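You operate a simulated robot arm through the tools that you are given. There is no shell and no other tool. Be economical: measure what you need, move in short steps, check, and stop when the job is done.

You are at the controls of a simulated robot arm. One attempt, no reset.

TASK
Heat the sweetcorn on the small ring, then tip it into the serving dish.
Fine: heat till the cream pan steams; gas off before you lift it by its handle; its juice goes too; the dish stands on the cold large ring; the pan goes back on its ring.

It is judged by the outcome, as a careful person would: the job done as asked, and still so three seconds after it is handed in. It fails if anything else is knocked over, pushed out of place, dropped, spilled or broken.

THE ROBOT
A 6-joint arm with a two-finger parallel gripper, fixed in place. Base frame: the origin is at the foot of the arm, x ahead of it, y to its left, z up. Units: mm, degrees, N and s.
With the tool pointing down near the work surface it reaches from about 360 to 760 mm from the base axis. Its first joint turns from -66.0 to 66.0 degrees. Payload 2.45 kg.
The TCP is the grasp point between the finger pads, 24 mm short of the fingertips. In the tool frame z runs along the fingers and y along their closing line. The gripper opens to 68 mm. The fingers are 17 mm wide and 10 mm thick; the gripper's body (40 by 70 mm) begins 41 mm behind the TCP.
Orientation is that of the tool frame in the base frame, as [roll, pitch, yaw] about the fixed x, y, z axes, in that order (R = Rz(yaw) Ry(pitch) Rx(roll)). With the fingers straight down and closing along the base's y, the tool's x points along the base's -x, its y along +y and its z along -z.

THE INTERFACE
- The arm moves only by the tool drive_tool. Its argument "steps" is a list of rows, each an object (a shift or turn left out is 0, a gripper value left out holds the last) with "travel": the shift along the tool's x, y, z in mm, a list of three; "angular": the turn, a rotation vector about the tool's x, y, z in degrees, a list of three. In form: [{"travel": [dx, dy, dz], "angular": [wx, wy, wz]}, ...]. A call has 1 to 20 rows; each row shifts and turns the commanded pose from where the row before left it, along the tool's axes as they then stand. "fingers" is the gripper command, from -1 (shut) to 1 (fully open), values between in proportion, set as the call begins (left out, the last holds). Rows are played at 5 a second. More than 50 mm and 8.6 degrees between two rows, or a gripper value outside its range, and nothing of the call is played. A pose out of reach is approached as far as the arm can. The call stops where the force on the tool passes 40 N (or 10 N more than at its start, if that is more) or the arm is blocked; 0.2 s more then pass. Each finger travels about 108 mm/s and halts on what it meets, pressing with about 25 N; the grip force reading is that of the motor and also rises with nothing between the fingers. The clock runs only during rows and for 0.2 s after the last one: add rows that do not move to give the fingers time. The reply holds the time, the measured pose of the TCP, the force on the tool along the base axes, the opening and the grip force, in the units named above and with some noise, with the torque about the TCP (base axes, N m) and any sound that the robot's microphone picked up, and new pictures: "pictures" is both (left out), scene, wrist or none.
- Cameras (640 x 400 px; columns grow to the right, rows downward): "scene" is fixed at [182.3, 432.8, 1463.9]; the picture's right is [-0.54, -0.84, 0.00], its down [-0.48, 0.30, -0.82] and it looks along [0.69, -0.44, -0.57] (base axes); focal length 214 px, centre (320, 200). "wrist" rides on the gripper at [84, 11, -75] in the tool frame; the picture's right is [-0.13, 0.99, 0.00], its down [-0.60, -0.08, -0.79] and it looks along [-0.79, -0.10, 0.61] (tool axes); focal length 251 px, centre (320, 200).
- probe_pixels(camera, pixels): for up to 12 pixels [column, row] of the newest picture of that camera ("zoom" is the newest enlarged one), the place [x, y, z] in the base frame of the surface seen there, good to about 2 mm. It takes no simulated time.
- zoom(camera, box): a new picture of the part [left, top, right, bottom] of that camera's present view, enlarged. It takes no simulated time.
- sign_off(): hands the job in; it is judged then, once.

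Work in short steps. Measure before you move; look again where a grasp or a placing could have gone wrong, and mend it. You have 80 turns and 200 pictures in all, those below and enlarged ones among them. Open the gripper and draw the arm clear of the work before you hand the job in, unless the task says otherwise; then end with one line.

The tools are called after ">>>" as a command line: name --argument value ..., lists and objects as JSON in quotes. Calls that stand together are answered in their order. drive_tool: Moves the arm, as the interface text tells. Its arguments: {"type":"object","properties":{"steps":{"type":"array","items":{"type":"object","properties":{"travel":{"type":"array","items":{"type":"number"}},"angular":{"type":"array","items":{"type":"number"}}}}},"fingers":{"type":"number"},"pictures":{"type":"string","enum":["both","scene","wrist","none"]}},"required":["steps"]} The other tools are called the same way: probe_pixels (camera, pixels) gives the place of the surface under pixels of a picture; zoom (camera, box) takes an enlarged picture of a part of a camera's view; sign_off () hands the job in.

At the start:

```text
clock: 0.0
eef_pos: [433.0, 43.4, 1394.6]
ee_rot: [180.0, 0.0, 180.0]
force: [-0.1, -0.1, -0.5]
wrist_torque: [0.0, -0.04, 0.01]
opening: 67.9
grip_force: 0.1
```

scene: 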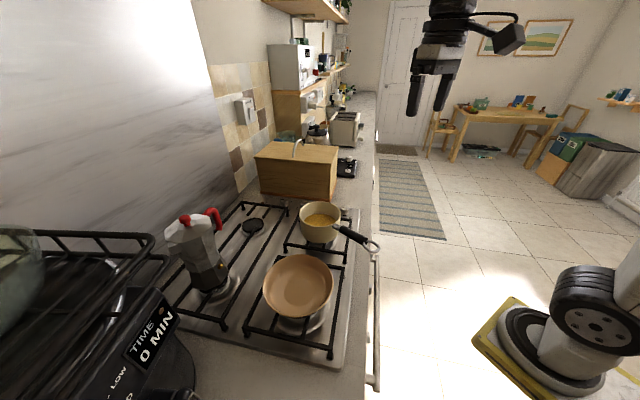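
wrist: 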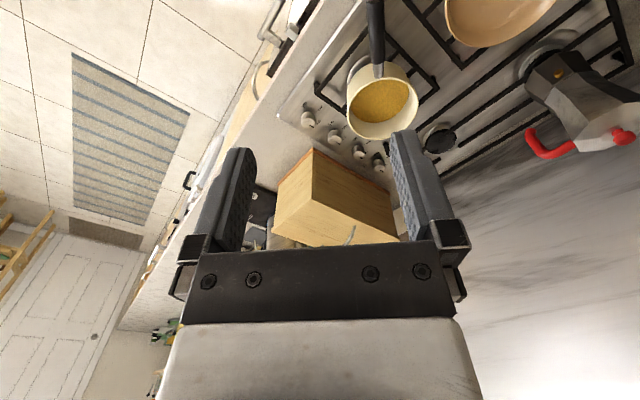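

The scene picture shows the cream pan around (320,222), the tan dish around (298,285), the moka pot around (200,255), and knobs in the wrist picture around (310,117) to (378,163). I will zoom in to measure them.

>>> zoom --camera "scene" --box '[220, 170, 400, 370]'

>>> zoom --camera "wrist" --box '[260, 0, 480, 190]'

>>> probe_pixels --camera "wrist" --pixels '[[307, 118], [334, 136], [359, 152], [378, 161], [383, 100], [376, 60], [377, 5], [350, 110], [416, 95], [385, 65], [380, 138], [440, 137]]'

>>> probe_pixels --camera "scene" --pixels '[[320, 220], [298, 290], [299, 256], [332, 285], [265, 290], [298, 315], [338, 228], [352, 236], [372, 246], [340, 212], [302, 212], [320, 203]]'

```text
2.00 times, centred on (310, 270) of scene
```

zoom: 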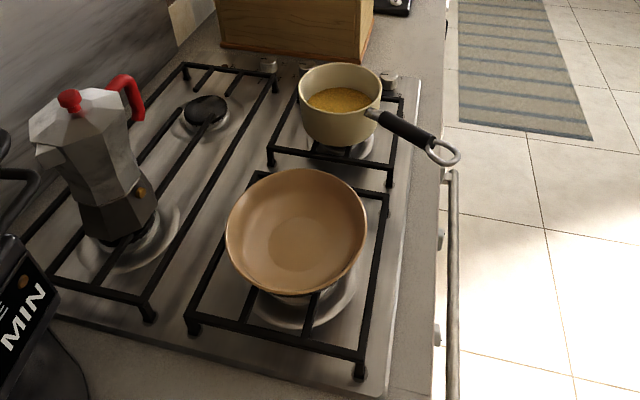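

```text
2.11 times, centred on (370, 95) of wrist
```

zoom: 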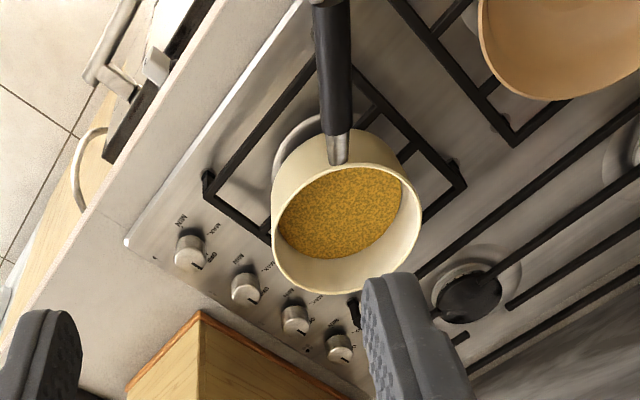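

```text
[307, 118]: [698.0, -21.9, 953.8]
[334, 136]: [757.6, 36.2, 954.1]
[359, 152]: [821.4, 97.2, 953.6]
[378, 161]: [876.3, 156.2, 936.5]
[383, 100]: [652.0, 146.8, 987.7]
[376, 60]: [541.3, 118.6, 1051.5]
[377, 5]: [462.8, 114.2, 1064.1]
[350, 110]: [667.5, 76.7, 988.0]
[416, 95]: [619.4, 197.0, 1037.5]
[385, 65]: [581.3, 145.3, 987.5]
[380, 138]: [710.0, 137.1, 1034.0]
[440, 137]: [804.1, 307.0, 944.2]
```

```text
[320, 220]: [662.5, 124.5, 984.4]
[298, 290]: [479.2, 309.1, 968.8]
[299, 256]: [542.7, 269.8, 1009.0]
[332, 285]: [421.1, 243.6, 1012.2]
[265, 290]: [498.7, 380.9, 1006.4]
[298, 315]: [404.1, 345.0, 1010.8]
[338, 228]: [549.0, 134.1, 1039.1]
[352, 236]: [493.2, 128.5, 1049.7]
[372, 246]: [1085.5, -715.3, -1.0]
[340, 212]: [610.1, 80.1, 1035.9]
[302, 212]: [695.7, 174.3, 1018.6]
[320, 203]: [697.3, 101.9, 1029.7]
```

Knobs lie on a diagonal from (698,-22) to about (880,156) at z≈954. I zoom tighter to read their marks.

>>> zoom --camera "wrist" --box '[295, 95, 395, 175]'

>>> zoom --camera "scene" --box '[290, 190, 390, 260]'

```text
5.00 times, centred on (345, 135) of wrist
```

zoom: 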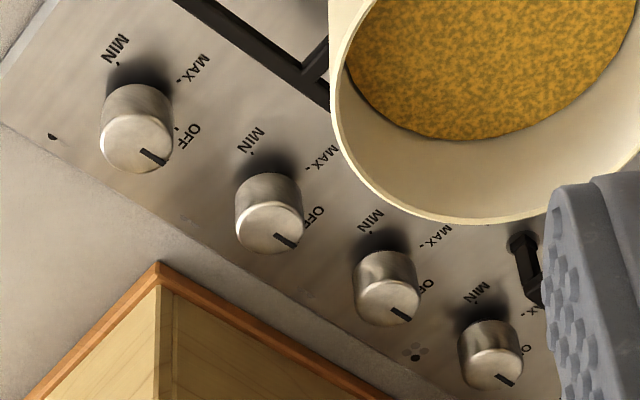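

```text
5.71 times, centred on (340, 225) of scene
```

zoom: 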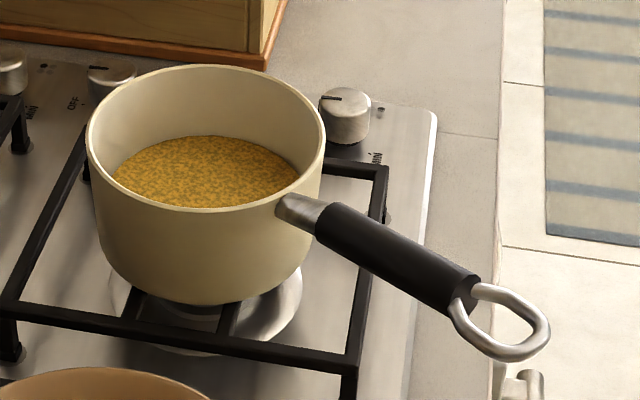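

Ring maps sit beside each knob but aren't readable yet, so I move the wrist camera nearer and to the -y side of the knobs, well above everything.

>>> drive_tool --steps '[{"travel": [-18, -17.5, 35]}, {"travel": [-18, -17.5, 35]}, {"travel": [-18, -17.5, 35]}, {"travel": [-18, -17.5, 35]}, {"travel": [-18, -17.5, 35]}, {"travel": [-18, -17.5, 35]}, {"travel": [-18, -17.5, 35]}]' --pictures "wrist"

```text
clock: 1.6
eef_pos: [561.5, -77.7, 1148.0]
ee_rot: [179.9, 0.1, -179.9]
force: [-0.2, -0.6, 0.2]
wrist_torque: [0.01, 0.02, 0.02]
opening: 67.9
grip_force: 0.1
```

wrist: 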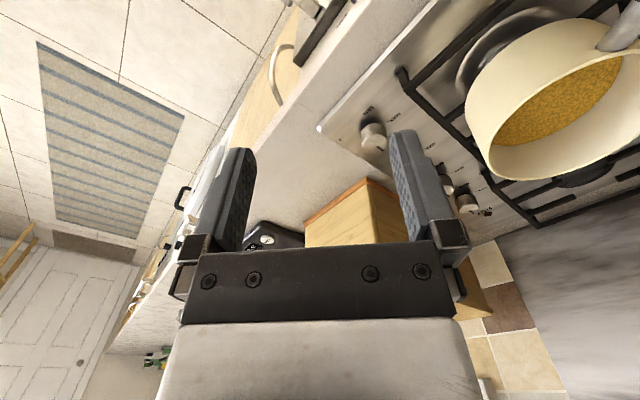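

Knob 1 shows at (373,135) and others at (450,185),(467,203). Zooming.

>>> zoom --camera "wrist" --box '[315, 90, 415, 170]'

>>> zoom --camera "wrist" --box '[420, 140, 520, 220]'

```text
5.00 times, centred on (365, 130) of wrist
```

zoom: 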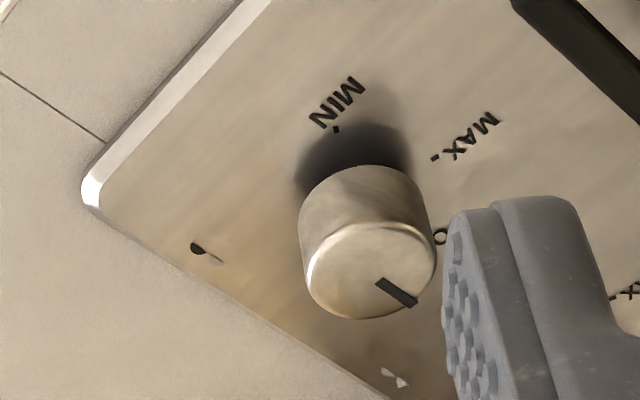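

```text
5.00 times, centred on (470, 180) of wrist
```

zoom: 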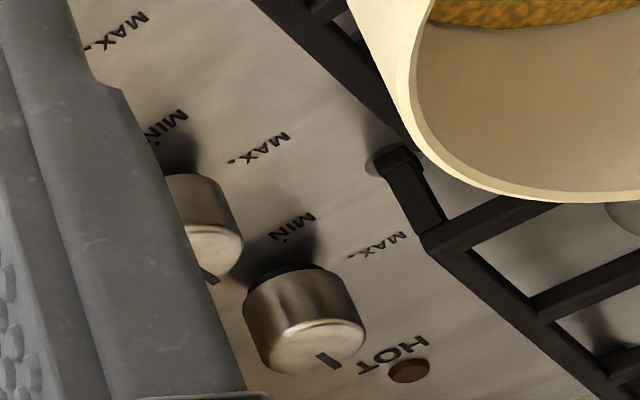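

The maps are hidden by perspective, so I move the camera more directly above the knobs with a 16° tilt, staying at z≈1160 above the pan.

>>> drive_tool --steps '[{"travel": [-36, 22, -4]}, {"travel": [-36, 22, -4]}, {"travel": [-36, 22, -4]}, {"travel": [-36, 22, -4]}, {"travel": [-36, 22, -4]}, {"angular": [0, 8, 0]}, {"angular": [0, 8, 0]}]' --pictures "wrist"

```text
clock: 3.2
eef_pos: [697.1, 29.1, 1157.5]
ee_rot: [-179.9, -16.1, 180.0]
force: [-0.3, 0.0, 0.4]
wrist_torque: [0.01, 0.02, -0.03]
opening: 67.8
grip_force: 0.0
out of reach, approached as far as the arm can: row 6, 7
```

wrist: 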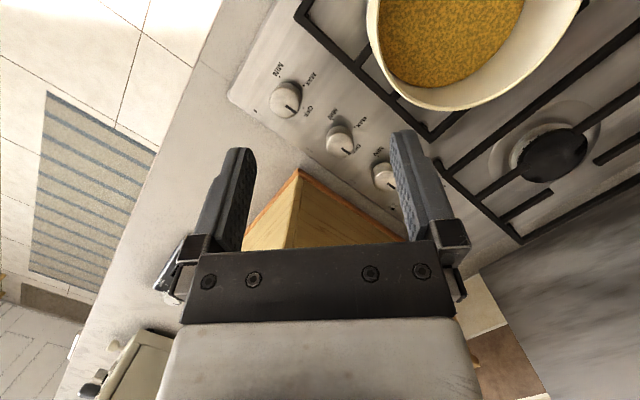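

Good view: knobs at (285,100),(340,140),(385,178). Zooming for the maps.

>>> zoom --camera "wrist" --box '[245, 55, 345, 135]'

>>> zoom --camera "wrist" --box '[310, 110, 410, 190]'

>>> probe_pixels --camera "wrist" --pixels '[[285, 99], [287, 107], [340, 140], [384, 177], [280, 73], [311, 110], [300, 172], [430, 105], [330, 90]]'

```text
5.00 times, centred on (295, 95) of wrist
```

zoom: 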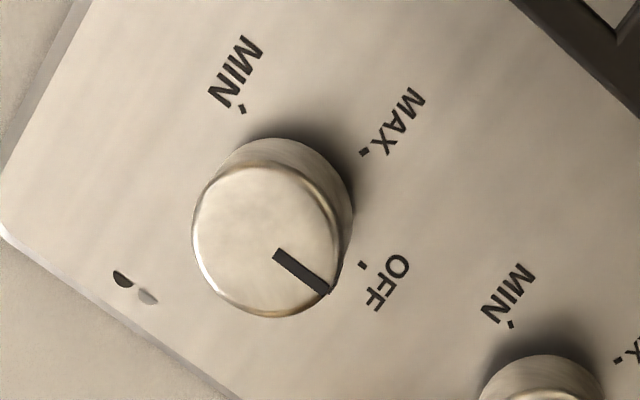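

```text
5.00 times, centred on (360, 150) of wrist
```

zoom: 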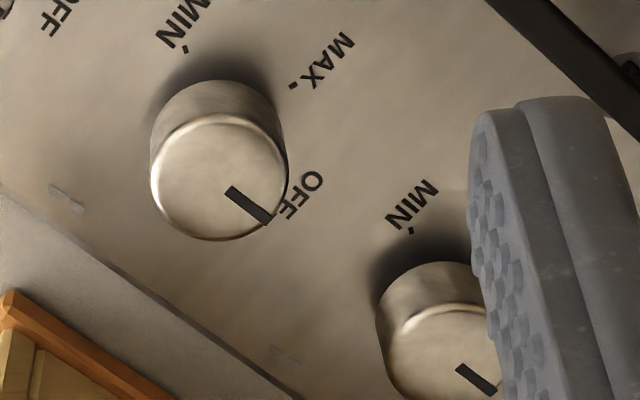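

```text
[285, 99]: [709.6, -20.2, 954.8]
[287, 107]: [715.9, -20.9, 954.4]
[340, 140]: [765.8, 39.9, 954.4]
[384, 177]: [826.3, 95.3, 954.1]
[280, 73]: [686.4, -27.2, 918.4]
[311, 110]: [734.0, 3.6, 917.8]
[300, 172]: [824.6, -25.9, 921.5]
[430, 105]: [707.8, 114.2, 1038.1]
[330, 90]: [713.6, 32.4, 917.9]
```

The maps look worn, so I zoom as tightly as possible on each.

>>> zoom --camera "wrist" --box '[255, 100, 285, 120]'

>>> zoom --camera "wrist" --box '[310, 138, 340, 158]'

>>> zoom --camera "wrist" --box '[345, 165, 405, 215]'

```text
16.00 times, centred on (270, 110) of wrist
```

zoom: 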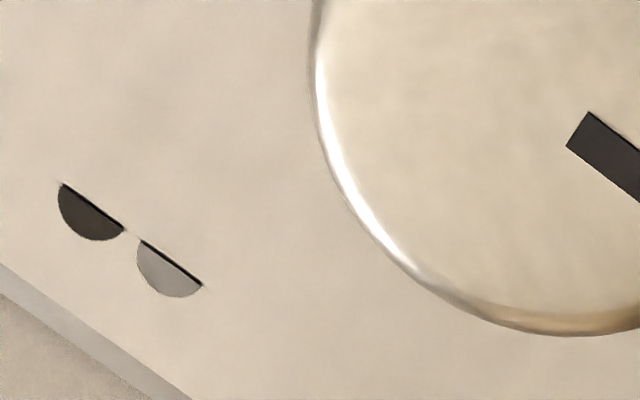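

```text
16.00 times, centred on (325, 148) of wrist
```

zoom: 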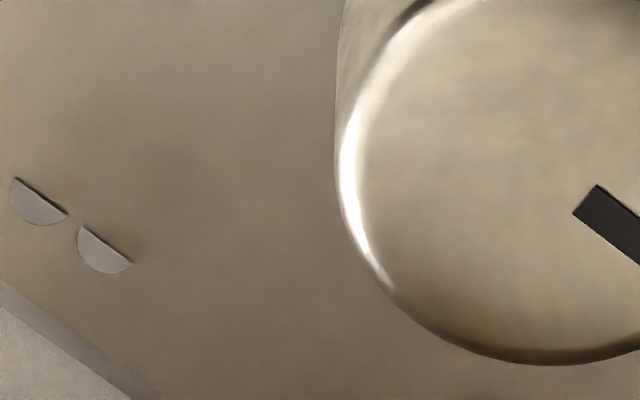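

```text
8.00 times, centred on (375, 190) of wrist
```

zoom: 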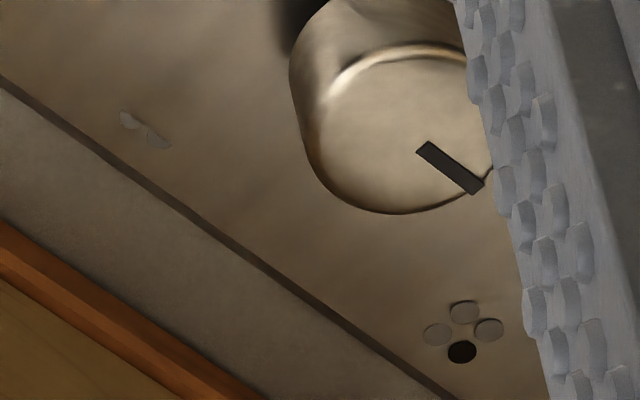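

Knob 4's map marks back-right; knob 1's black dot is front-right, the pan's ring; knob 2's visible dots are both grey. So knob 1, top centre (710,-20,955), is the right one, and it turns counter-clockwise OFF→MAX→MIN. I level the tool and check the pose.

>>> drive_tool --steps '[{"angular": [0, -8, 0]}, {"angular": [0, -8, 0]}, {"travel": [0, -25, 0]}, {"travel": [0, -25, 0]}]' --pictures "wrist"

```text
clock: 4.2
eef_pos: [697.5, -23.0, 1156.9]
ee_rot: [180.0, 0.0, -180.0]
force: [0.4, 0.3, -0.1]
wrist_torque: [0.0, 0.0, -0.01]
opening: 68.0
grip_force: 0.1
```

wrist: 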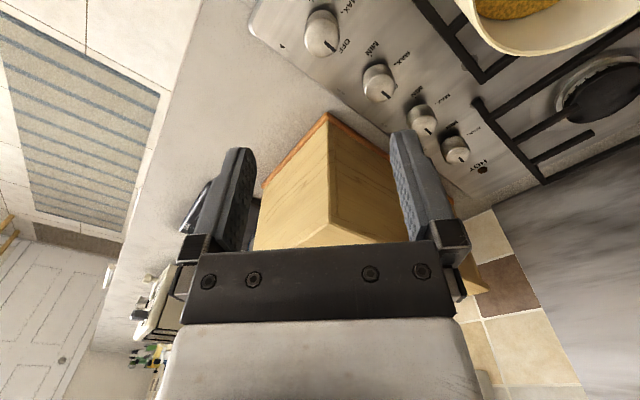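

Now I measure knob 1's edge points and the box's top height for clearance.

>>> probe_pixels --camera "wrist" --pixels '[[322, 46], [323, 33], [310, 36], [336, 34], [324, 53], [322, 25], [330, 120], [328, 230], [290, 230], [390, 240], [467, 35]]'

>>> zoom --camera "wrist" --box '[280, 0, 380, 70]'

```text
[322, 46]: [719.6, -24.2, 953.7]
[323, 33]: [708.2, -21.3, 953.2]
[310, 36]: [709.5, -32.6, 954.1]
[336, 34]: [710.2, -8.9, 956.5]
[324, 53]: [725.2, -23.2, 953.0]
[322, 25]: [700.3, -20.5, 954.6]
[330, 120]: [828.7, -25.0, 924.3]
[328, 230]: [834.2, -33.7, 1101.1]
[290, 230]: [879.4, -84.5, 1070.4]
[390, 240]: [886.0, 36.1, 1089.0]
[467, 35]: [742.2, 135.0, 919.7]
```

```text
5.71 times, centred on (330, 35) of wrist
```

zoom: 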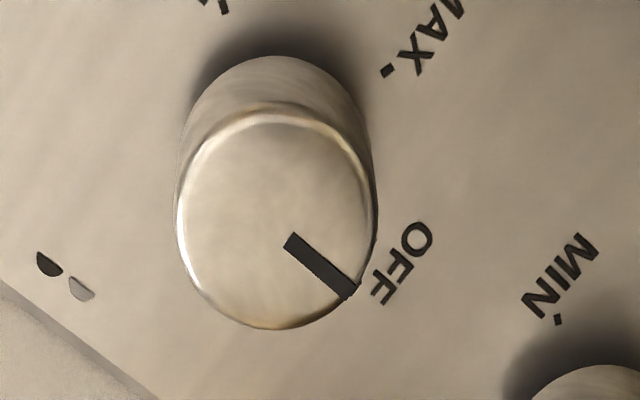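

Knob centre is (711.5,-21.5), about 33 mm across, top z 954, plate 918. The open gripper can descend straight over it to TCP z≈950.

>>> drive_tool --steps '[{"travel": [-14, 1.5, 0]}, {"travel": [0, 0, 45]}, {"travel": [0, 0, 45]}, {"travel": [0, 0, 40]}, {"travel": [0, 0, 30]}, {"travel": [0, 0, 25]}, {"travel": [0, 0, 22]}, {}]' --fingers 1

```text
clock: 6.0
eef_pos: [715.1, -19.0, 948.5]
ee_rot: [-179.9, 0.1, 180.0]
force: [-0.2, 0.0, 0.5]
wrist_torque: [0.04, 0.04, 0.01]
opening: 67.8
grip_force: 0.1
```

scene: 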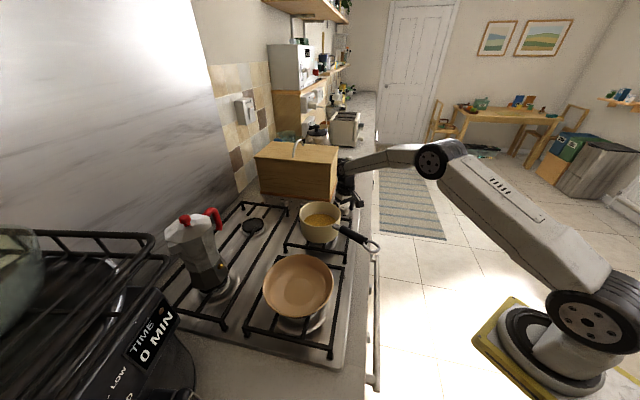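
wrist: 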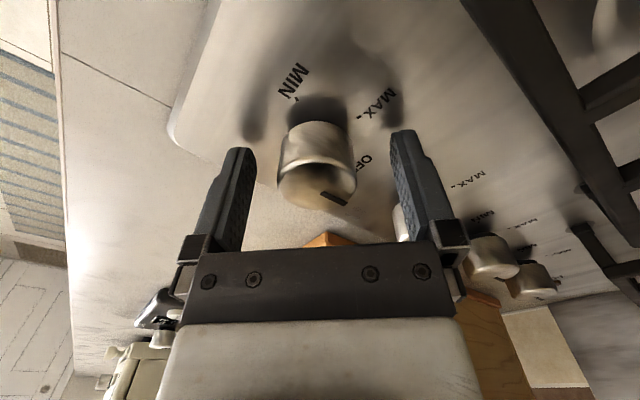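

The knob sits between the fingers (318,165). I shift back 3 mm and close on it.

>>> drive_tool --steps '[{"travel": [3, 0, 0]}, {}, {}]' --fingers 1 --pictures "none"

>>> drive_tool --steps '[{}, {}, {}]' --fingers -1 --pictures "wrist"

```text
clock: 6.8
eef_pos: [710.2, -19.3, 950.6]
ee_rot: [-179.9, -0.1, -180.0]
force: [0.0, 0.0, -0.7]
wrist_torque: [0.02, -0.01, 0.02]
opening: 68.2
grip_force: 0.0
```

```text
clock: 7.6
eef_pos: [710.7, -22.0, 950.9]
ee_rot: [-179.8, 0.0, 179.8]
force: [0.6, -16.6, -0.4]
wrist_torque: [0.26, -0.01, -0.04]
opening: 35.0
grip_force: 45.1
```

wrist: 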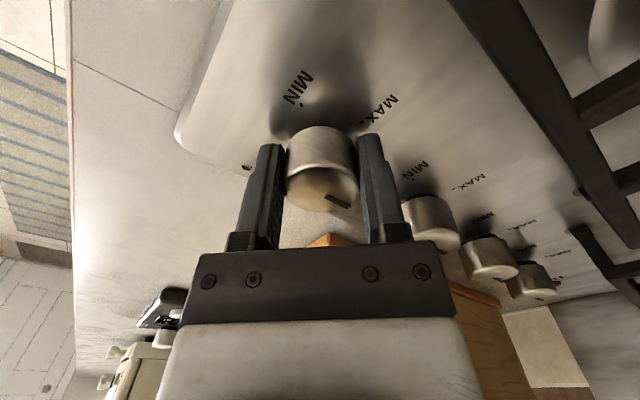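

Knob gripped (35 mm) with a 17 N side force, so I recentre by -2.5 mm in y, then turn counter-clockwise 16° as a test.

>>> drive_tool --steps '[{"travel": [0, -2.5, 0]}, {"angular": [0, 0, -8]}, {"angular": [0, 0, -8]}]' --pictures "wrist"

```text
clock: 8.4
eef_pos: [709.6, -23.9, 949.1]
ee_rot: [-180.0, 0.0, -164.1]
force: [0.1, -16.4, -0.4]
wrist_torque: [-0.15, 0.05, -0.39]
opening: 34.8
grip_force: 45.0
```

wrist: 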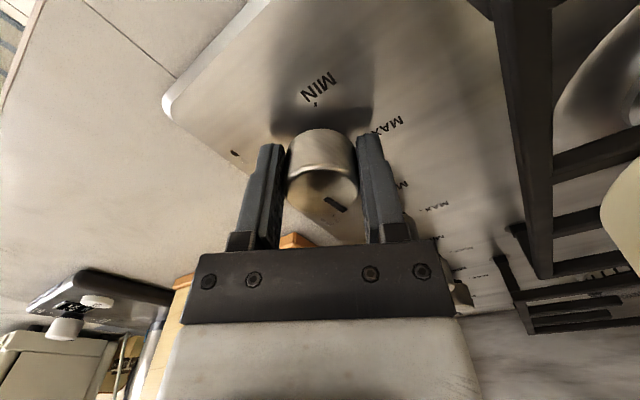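

The mark kept its place between the fingers, so the knob turned with the gripper. I continue counter-clockwise towards MAX.

>>> drive_tool --steps '[{"angular": [0, 0, -8]}, {"angular": [0, 0, -8]}, {"angular": [0, 0, -8]}, {"angular": [0, 0, -8]}, {"angular": [0, 0, -8]}, {"angular": [0, 0, -8]}, {}]'

```text
clock: 10.1
eef_pos: [712.0, -25.5, 951.4]
ee_rot: [-179.2, 0.2, -116.2]
force: [8.4, -2.3, -5.4]
wrist_torque: [0.1, 0.2, -0.35]
opening: 34.8
grip_force: 44.6
stopped in row 7: the force on the tool passed its limit at 40 N (the readings are from after the stop); the commanded pose is now the measured one
```

scene: 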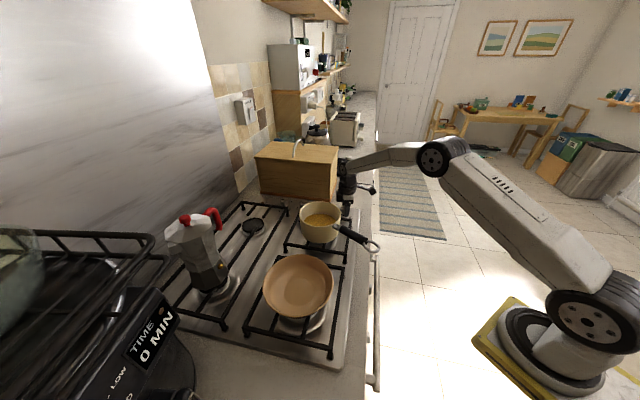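
wrist: 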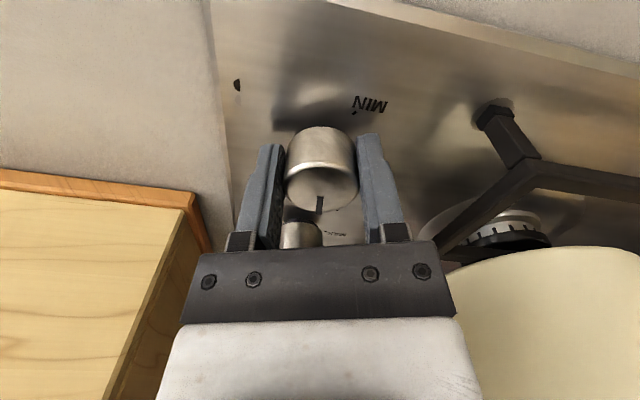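

The stop tripped at 40 N and the mark has slipped relative to the fingers. Zooming to see where it points and whether the burner is lit.

>>> zoom --camera "wrist" --box '[220, 70, 420, 250]'

>>> zoom --camera "scene" --box '[290, 170, 390, 260]'

>>> probe_pixels --camera "wrist" --pixels '[[320, 198], [319, 208], [320, 170], [353, 114], [339, 209], [375, 104], [320, 130]]'

```text
2.22 times, centred on (320, 160) of wrist
```

zoom: 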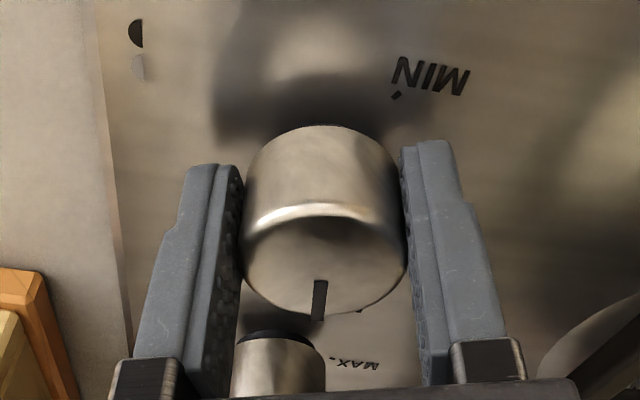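

```text
4.44 times, centred on (340, 215) of scene
```

zoom: 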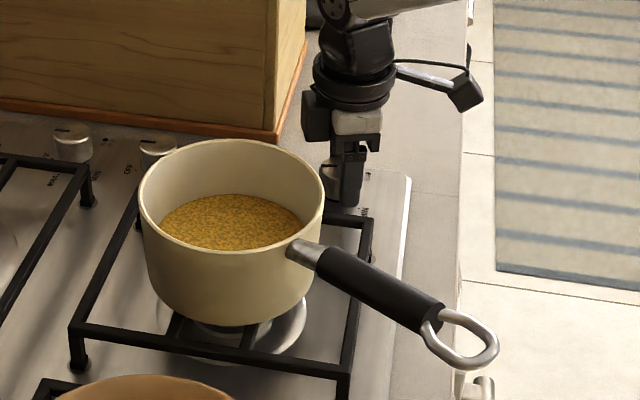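

```text
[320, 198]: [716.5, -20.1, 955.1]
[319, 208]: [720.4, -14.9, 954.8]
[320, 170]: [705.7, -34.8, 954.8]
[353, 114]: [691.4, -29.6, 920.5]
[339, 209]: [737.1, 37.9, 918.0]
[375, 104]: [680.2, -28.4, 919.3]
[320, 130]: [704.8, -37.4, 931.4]
```

The mark still points at OFF (tip at (720,-15), direction ≈45°): the fingers slipped, so the knob probably must be pushed in first. I open, turn back, raise slightly, and regrip higher to allow a push.

>>> drive_tool --steps '[{}, {}, {"angular": [0, 0, 8]}, {"angular": [0, 0, 8]}, {"angular": [0, 0, 8]}, {"angular": [0, 0, 8]}, {"angular": [0, 0, 8]}, {"angular": [0, 0, 8]}, {"angular": [0, 0, 8]}, {"angular": [0, 0, 7.8]}, {"travel": [0, 0, -4]}, {}]' --fingers 1 --pictures "wrist"

```text
clock: 12.7
eef_pos: [711.1, -25.7, 955.1]
ee_rot: [-180.0, 0.4, -179.9]
force: [0.4, -0.1, -0.5]
wrist_torque: [0.02, -0.02, -0.03]
opening: 68.0
grip_force: 0.0
```

wrist: 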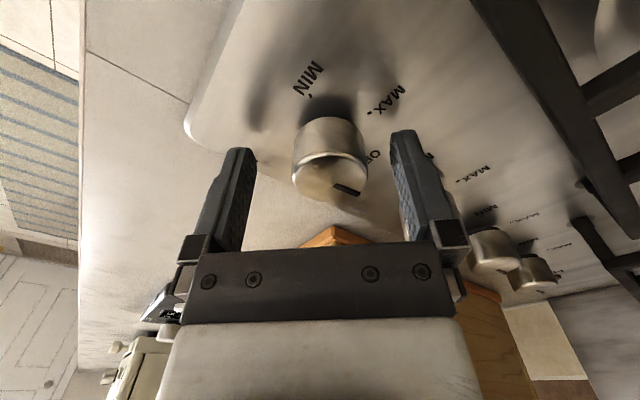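

Knob centre appears at column 330 against the finger midline ≈321, so the centre is y≈-21. I shift +4.5 mm in y and close.

>>> drive_tool --steps '[{"travel": [0, 4.5, 0]}, {}, {}]' --fingers 1 --pictures "none"

>>> drive_tool --steps '[{}, {}, {}]' --fingers -1 --pictures "none"

>>> drive_tool --steps '[{"travel": [0, 0, 2]}, {"travel": [0, 0, 2]}, {"travel": [0, 0, 2]}]' --pictures "wrist"

```text
clock: 13.5
eef_pos: [710.9, -20.6, 956.2]
ee_rot: [-180.0, 0.6, 179.9]
force: [0.1, 0.5, -0.4]
wrist_torque: [0.0, -0.04, 0.03]
opening: 67.9
grip_force: 0.2
```

```text
clock: 14.3
eef_pos: [711.4, -21.1, 956.5]
ee_rot: [-179.9, 0.6, -179.9]
force: [-0.3, -6.1, -0.5]
wrist_torque: [0.46, 0.0, 0.01]
opening: 34.9
grip_force: 45.5
```

```text
clock: 15.1
eef_pos: [712.2, -21.3, 952.5]
ee_rot: [-179.8, 0.6, 180.0]
force: [-7.9, -4.1, 16.4]
wrist_torque: [0.43, 1.13, -0.01]
opening: 35.1
grip_force: 44.8
```

wrist: 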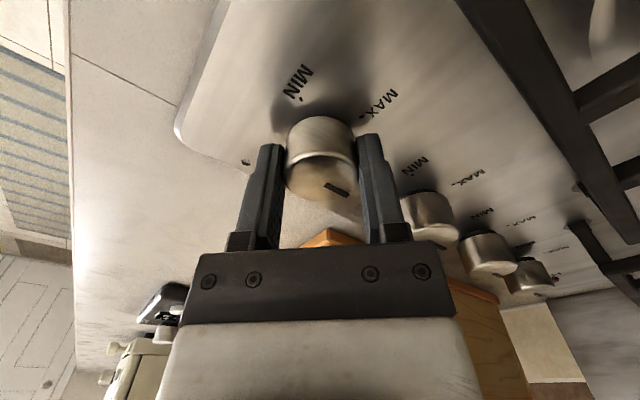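

The push gives 16 N upward over ~4 mm. I probe whether the knob went in, then turn while pressed.

>>> probe_pixels --camera "wrist" --pixels '[[320, 175], [310, 180], [338, 188], [425, 225]]'

>>> drive_tool --steps '[{"angular": [0, 0, -8]}, {"angular": [0, 0, -8]}, {"angular": [0, 0, -8]}]' --pictures "wrist"

```text
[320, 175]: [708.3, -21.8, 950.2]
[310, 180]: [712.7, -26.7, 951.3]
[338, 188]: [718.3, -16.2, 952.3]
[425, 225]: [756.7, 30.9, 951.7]
```

```text
clock: 15.9
eef_pos: [712.1, -21.9, 951.9]
ee_rot: [-179.5, 0.7, -155.8]
force: [-10.1, -11.7, 22.5]
wrist_torque: [0.65, -0.33, -0.02]
opening: 35.1
grip_force: 44.9
```

wrist: 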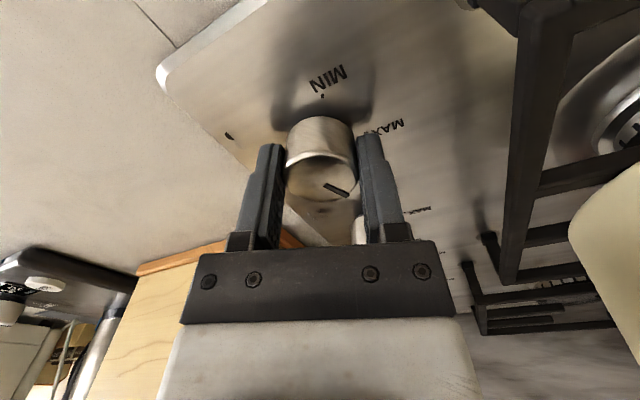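

Torque about z is near zero and the mark stays put relative to the fingers: the knob turns when pressed. Continuing.

>>> drive_tool --steps '[{"angular": [0, 0, -8]}, {"angular": [0, 0, -8]}, {"angular": [0, 0, -8]}, {"angular": [0, 0, -8]}, {"angular": [0, 0, -8]}]'

```text
clock: 17.1
eef_pos: [711.6, -23.9, 952.2]
ee_rot: [-179.1, 0.3, -115.9]
force: [16.1, -23.5, 13.2]
wrist_torque: [0.83, -0.22, -0.02]
opening: 35.1
grip_force: 44.7
```

scene: 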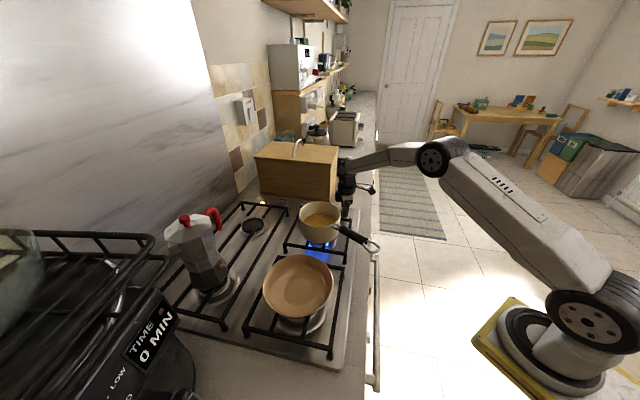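
wrist: 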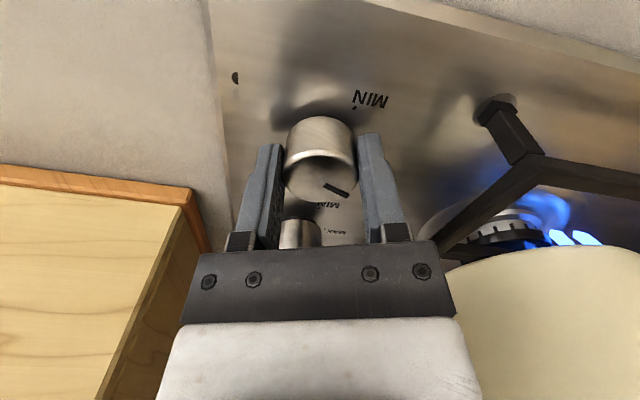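

Flame is lit under the cream pan at (320,245) and nowhere else. I'll ease off the push, keep hold of the knob, and wait for steam.

>>> drive_tool --steps '[{"travel": [0, 0, -2]}, {"travel": [0, 0, -2]}, {}, {}, {}, {}, {}, {}, {}, {}, {}, {}, {}, {}, {}, {}, {}, {}, {}, {}]' --pictures "scene"

```text
clock: 21.3
eef_pos: [714.1, -23.2, 955.1]
ee_rot: [-179.2, 0.2, -116.1]
force: [22.1, -23.9, 0.5]
wrist_torque: [0.01, 0.35, 0.0]
opening: 35.1
grip_force: 44.9
```

scene: 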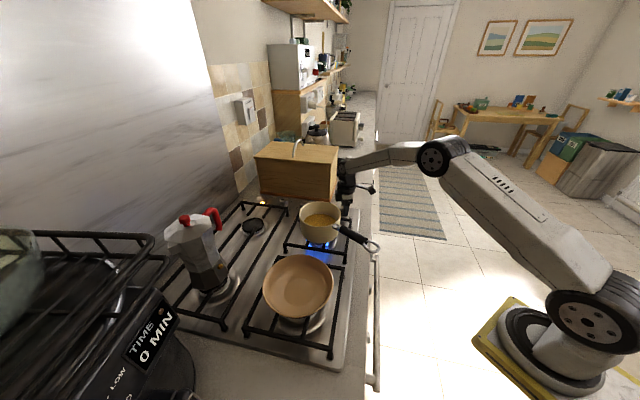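

Side load is 32 N; I relieve it by about 2 mm and keep waiting for steam.

>>> drive_tool --steps '[{"travel": [0.7, -2, 0]}, {}, {}, {}, {}, {}, {}, {}, {}, {}, {}, {}, {}, {}, {}, {}, {}, {}, {}, {}]' --pictures "scene"

>>> zoom --camera "scene" --box '[270, 160, 390, 260]'

```text
clock: 25.5
eef_pos: [712.8, -23.0, 954.8]
ee_rot: [-179.4, 0.1, -116.0]
force: [0.3, -17.2, 0.3]
wrist_torque: [0.02, 0.6, -0.01]
opening: 35.3
grip_force: 45.0
```

scene: 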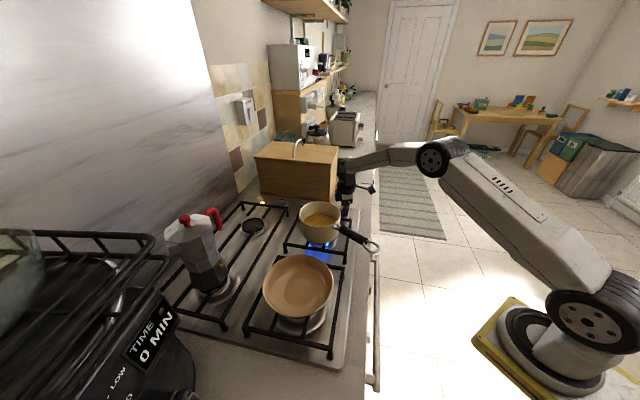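

```text
4.00 times, centred on (330, 210) of scene
```

zoom: 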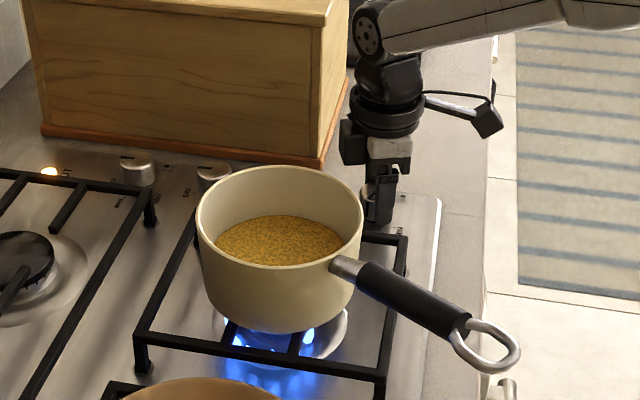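

No steam yet at (320,205); I keep waiting.

>>> drive_tool --steps '[{}, {}, {}, {}, {}, {}, {}, {}, {}, {}, {}, {}, {}, {}, {}, {}, {}, {}, {}, {}]' --pictures "scene"

>>> drive_tool --steps '[{}, {}, {}, {}, {}, {}, {}, {}, {}, {}, {}, {}, {}, {}, {}, {}, {}, {}, {}, {}]' --pictures "scene"

```text
clock: 29.7
eef_pos: [713.3, -23.1, 955.1]
ee_rot: [-179.4, 0.2, -116.1]
force: [-0.3, -15.9, 1.4]
wrist_torque: [0.09, 0.51, 0.04]
opening: 35.2
grip_force: 45.4
```

scene: 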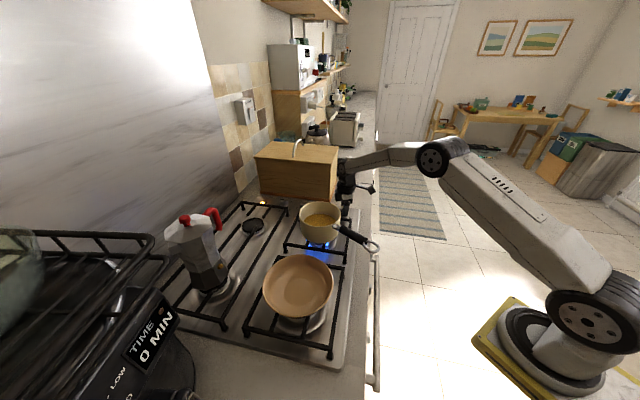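

```text
clock: 33.9
eef_pos: [713.4, -22.6, 955.0]
ee_rot: [-179.4, 0.1, -116.0]
force: [1.3, -15.2, 0.5]
wrist_torque: [0.11, 0.57, 0.02]
opening: 35.3
grip_force: 45.0
```

scene: 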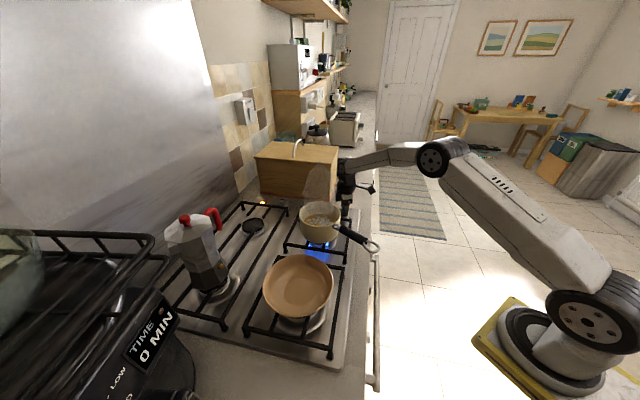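

Steam is now rising from the pan at (320,190). I turn the knob clockwise 64° back to OFF.

>>> drive_tool --steps '[{"angular": [0, 0, 8]}, {"angular": [0, 0, 8]}, {"angular": [0, 0, 8]}, {"angular": [0, 0, 8]}, {"angular": [0, 0, 8]}, {"angular": [0, 0, 8]}, {"angular": [0, 0, 8]}, {"angular": [0, 0, 8]}, {}]'

>>> zoom --camera "scene" --box '[230, 180, 390, 280]'

```text
clock: 35.9
eef_pos: [712.9, -21.8, 953.6]
ee_rot: [180.0, 0.6, -180.0]
force: [-3.9, 5.5, 1.7]
wrist_torque: [0.59, -0.36, -0.02]
opening: 35.1
grip_force: 45.1
```

scene: 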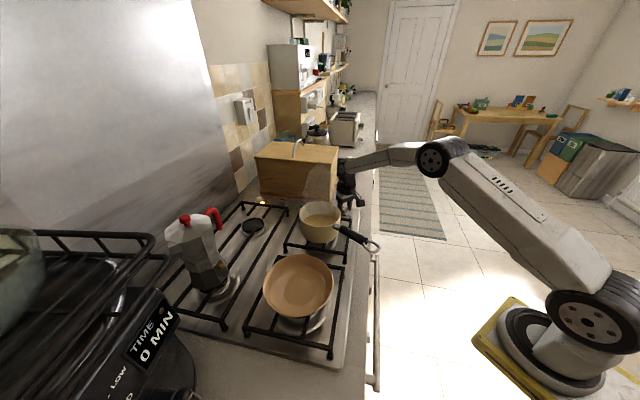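
wrist: 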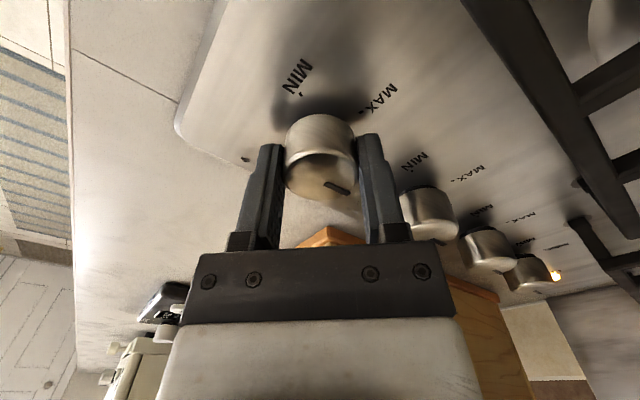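

```text
4.00 times, centred on (310, 230) of scene
```

zoom: 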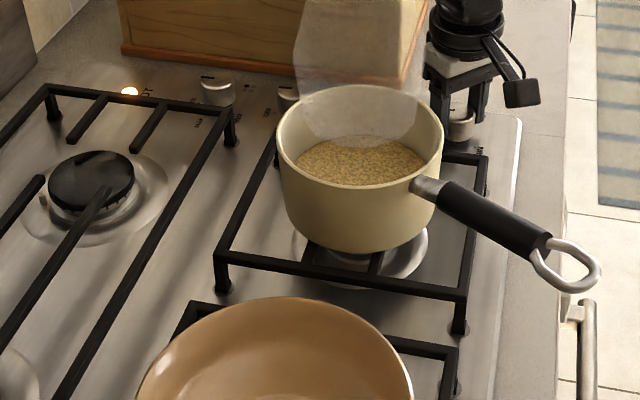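

The flame is out and the knob mark is back at OFF. I nudge 4° further clockwise against the stop, release, rise straight up and check the mark.

>>> drive_tool --steps '[{"angular": [0, 0, 4]}, {}]' --pictures "none"

>>> drive_tool --steps '[{}, {}, {"angular": [0, 0, -4]}, {"travel": [0, 0, -40]}, {"travel": [0, 0, -50]}, {"travel": [0, 0, -50]}, {"travel": [0, 0, -40]}, {}]' --fingers 1

>>> zoom --camera "wrist" --box '[270, 0, 450, 110]'

>>> zoom --camera "scene" --box '[280, 180, 400, 270]'

```text
clock: 36.5
eef_pos: [713.7, -20.8, 955.4]
ee_rot: [-180.0, 0.4, 176.0]
force: [-3.6, 10.2, 1.5]
wrist_torque: [0.57, 0.22, 0.47]
opening: 34.9
grip_force: 45.0
```

```text
clock: 38.3
eef_pos: [711.2, -21.4, 1134.0]
ee_rot: [-179.9, 0.6, -179.9]
force: [0.8, -0.1, 0.0]
wrist_torque: [-0.02, 0.02, -0.01]
opening: 68.1
grip_force: 0.2
```

scene: 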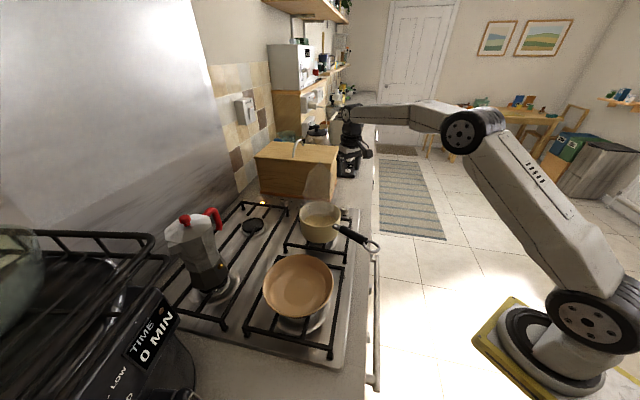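
wrist: 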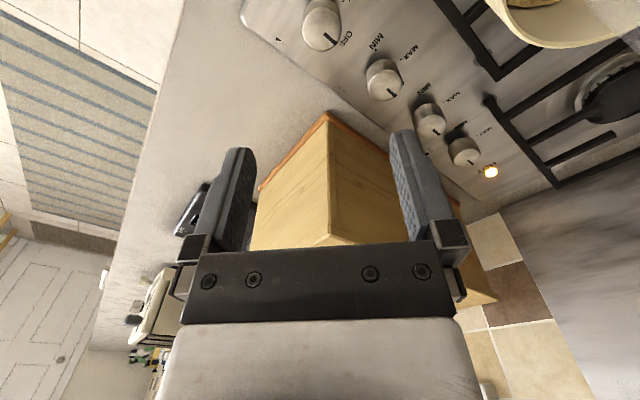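

```text
3.56 times, centred on (360, 55) of wrist
```

zoom: 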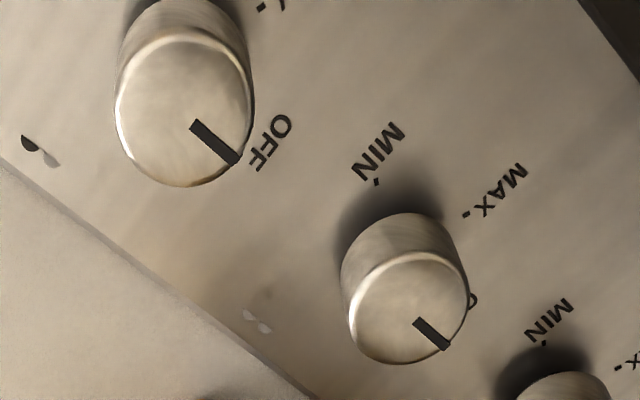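

```text
4.44 times, centred on (340, 225) of scene
```

zoom: 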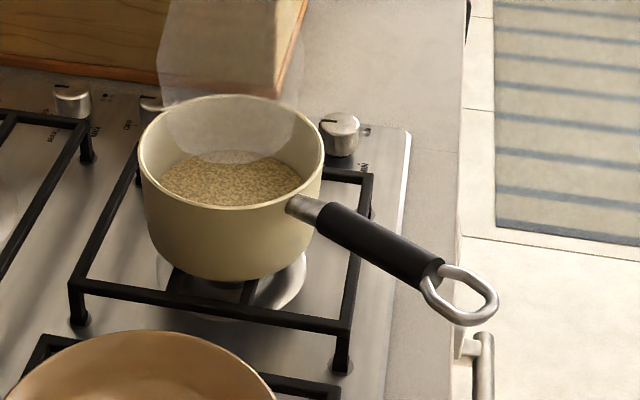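

Gas is off and the mark is parallel to the other OFF knobs. Now I measure the handle, pan rim and dish rim from this zoom and the scene.

>>> probe_pixels --camera "zoom" --pixels '[[300, 206], [335, 222], [380, 247], [425, 275], [340, 204], [322, 232], [445, 260], [422, 288], [488, 297], [441, 305], [143, 165], [318, 160]]'

>>> probe_pixels --camera "scene" --pixels '[[298, 254], [298, 317], [264, 289], [333, 284], [270, 270], [325, 268], [275, 308], [322, 305], [298, 292], [312, 205], [338, 216], [320, 235]]'

>>> zoom --camera "scene" --box '[150, 200, 350, 370]'

```text
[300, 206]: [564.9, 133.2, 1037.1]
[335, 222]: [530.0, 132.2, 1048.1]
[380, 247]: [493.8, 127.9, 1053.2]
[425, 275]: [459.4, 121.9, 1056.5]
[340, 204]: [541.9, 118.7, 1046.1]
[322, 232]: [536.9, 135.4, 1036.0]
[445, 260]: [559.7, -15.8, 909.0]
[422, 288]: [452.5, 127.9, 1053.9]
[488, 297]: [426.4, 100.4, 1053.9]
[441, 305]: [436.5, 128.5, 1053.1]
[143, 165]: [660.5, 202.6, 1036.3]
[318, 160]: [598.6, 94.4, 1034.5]
```

```text
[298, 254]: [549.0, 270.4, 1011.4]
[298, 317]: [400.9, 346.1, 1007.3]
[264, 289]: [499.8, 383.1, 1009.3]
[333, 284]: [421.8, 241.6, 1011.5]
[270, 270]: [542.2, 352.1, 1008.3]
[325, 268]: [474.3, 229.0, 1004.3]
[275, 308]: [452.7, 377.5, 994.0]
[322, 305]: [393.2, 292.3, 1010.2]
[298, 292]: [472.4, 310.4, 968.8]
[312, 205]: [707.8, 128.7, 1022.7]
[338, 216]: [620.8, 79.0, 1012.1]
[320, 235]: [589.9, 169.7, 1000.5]
```

```text
2.35 times, centred on (250, 285) of scene
```

zoom: 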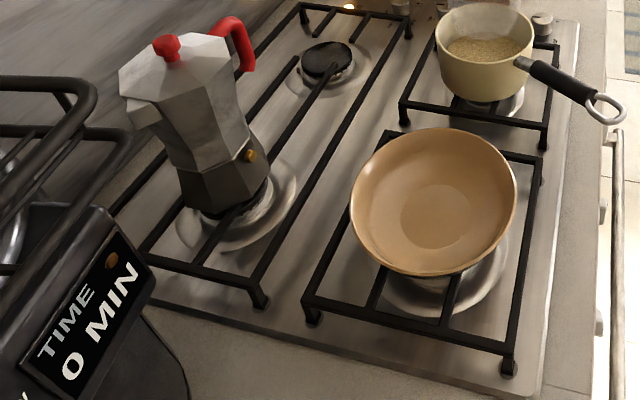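

Geometry: handle axis runs through (494,120,1043) toward the pan along (0.98,0.145,-0.115), pan centre ≈(644,140), R≈65, dish centre ≈(475,310), rim z 1010. I'll grip the handle with fingers above/below at 45° to it, coming from the +y side, so normal forces carry the weight. First I move to a standoff high over (451,178,1200) and begin turning the tool.

>>> drive_tool --steps '[{"travel": [0, 0, -33]}, {"travel": [32.5, 25, -4.5]}, {"travel": [32.5, 25, -4.5]}, {"travel": [32.5, 25, -4.5]}, {"travel": [32.5, 25, -4.5]}, {"travel": [32.5, 25, -4.5]}, {"travel": [32.5, 25, -4.5]}, {"travel": [32.5, 25, -4.5]}, {"travel": [32.5, 25, -4.5]}, {"angular": [0, 0, 7.78]}, {"angular": [0, 0, 7.78]}, {"angular": [0, 0, 7.78]}, {"angular": [0, 0, 7.78]}, {"angular": [0, 0, 7.78]}, {"angular": [0, 0, 7.78]}, {"angular": [0, 0, 7.78]}, {"angular": [0, 0, 7.78]}]' --pictures "scene"

>>> drive_tool --steps '[{"angular": [0, 0, 7.78]}, {"angular": [0, 0, 7.78]}, {"angular": [0, 0, 7.78]}, {"angular": [0, 0, 7.78]}, {"angular": [0, 0, 7.78]}, {"angular": [0, 0, 7.78]}, {"angular": [0, 0, 7.78]}, {"angular": [0, 0, 7.78]}]' --pictures "both"

```text
clock: 41.9
eef_pos: [450.4, 178.2, 1199.8]
ee_rot: [179.5, 0.3, 117.6]
force: [-0.3, 0.6, 0.2]
wrist_torque: [0.0, 0.0, -0.01]
opening: 67.9
grip_force: 0.1
```

scene: 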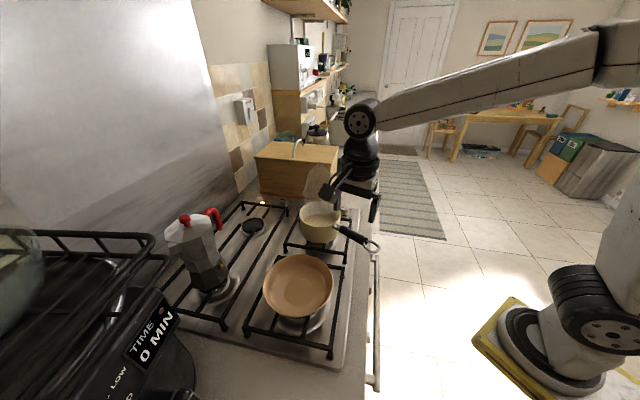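

```text
clock: 43.7
eef_pos: [449.4, 178.3, 1199.4]
ee_rot: [179.5, -0.2, 55.5]
force: [0.3, 0.5, 0.0]
wrist_torque: [-0.01, 0.02, 0.01]
opening: 67.8
grip_force: 0.0
```

scene: 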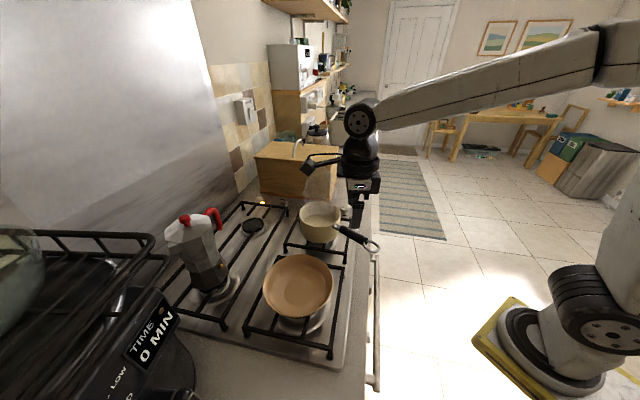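
wrist: 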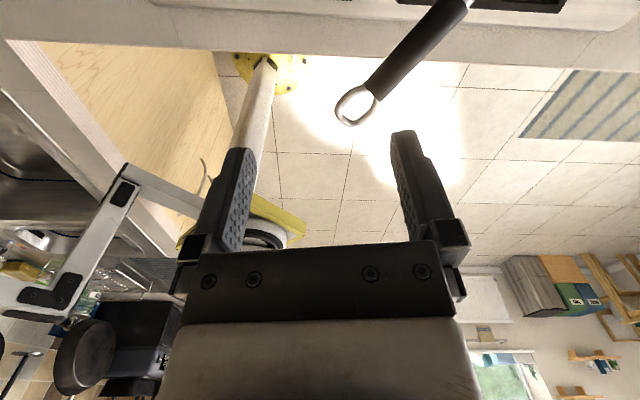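

Turned to yaw 55.5° with the handle visible at (410,50). Next I tilt the tool −64° about its x, then +17.5° about its z.

>>> drive_tool --steps '[{"angular": [-8, 0, 0]}, {"angular": [-8, 0, 0]}, {"angular": [-8, 0, 0]}, {"angular": [-8, 0, 0]}, {"angular": [-8, 0, 0]}, {"angular": [-8, 0, 0]}, {"angular": [-8, 0, 0]}, {"angular": [-8, 0, 0]}, {"angular": [0, 0, 5.83]}, {"angular": [0, 0, 5.83]}, {"angular": [0, 0, 5.83]}]'

```text
clock: 46.1
eef_pos: [540.8, -8.7, 1453.7]
ee_rot: [117.0, -15.8, 48.1]
force: [-0.3, 0.4, -0.5]
wrist_torque: [0.0, -0.02, -0.03]
opening: 67.9
grip_force: 0.1
out of reach, approached as far as the arm can: row 3, 4, 5, 6, 7, 8, 9, 10, 11
```

scene: 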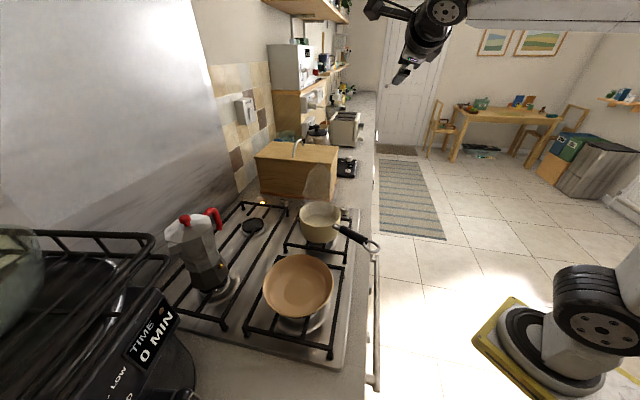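
wrist: 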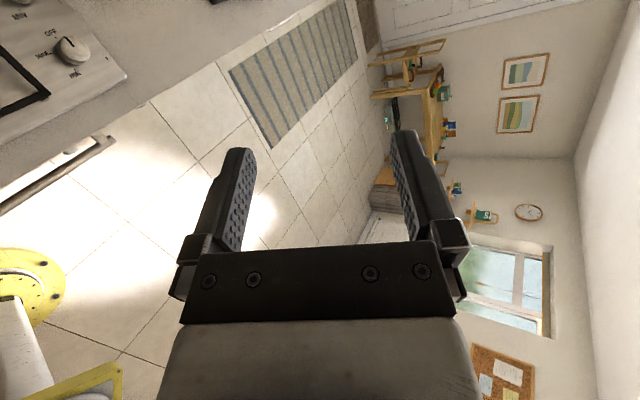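

The arm could not hold that tilt at that spot and drifted up to (541,-9,1454), though the orientation is as wanted. I'll move back toward the standoff in this orientation and see how far it reaches.

>>> drive_tool --steps '[{"travel": [-1.5, -39.2, -1.7]}, {"travel": [-1.5, -39.2, -1.7]}, {"travel": [-1.5, -39.2, -1.7]}, {"travel": [-1.5, -39.2, -1.7]}, {"travel": [-1.5, -39.2, -1.7]}]' --pictures "scene"

```text
clock: 47.3
eef_pos: [518.7, -26.2, 1438.6]
ee_rot: [117.0, -15.7, 48.1]
force: [-0.2, 0.5, -0.1]
wrist_torque: [-0.04, 0.02, -0.03]
opening: 67.8
grip_force: 0.0
out of reach, approached as far as the arm can: row 1, 2, 3, 4, 5
```

scene: 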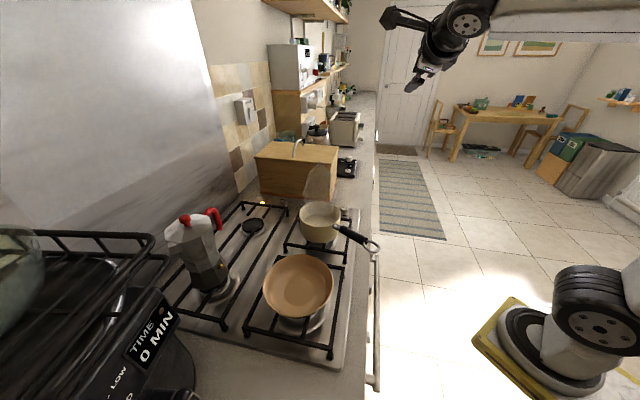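

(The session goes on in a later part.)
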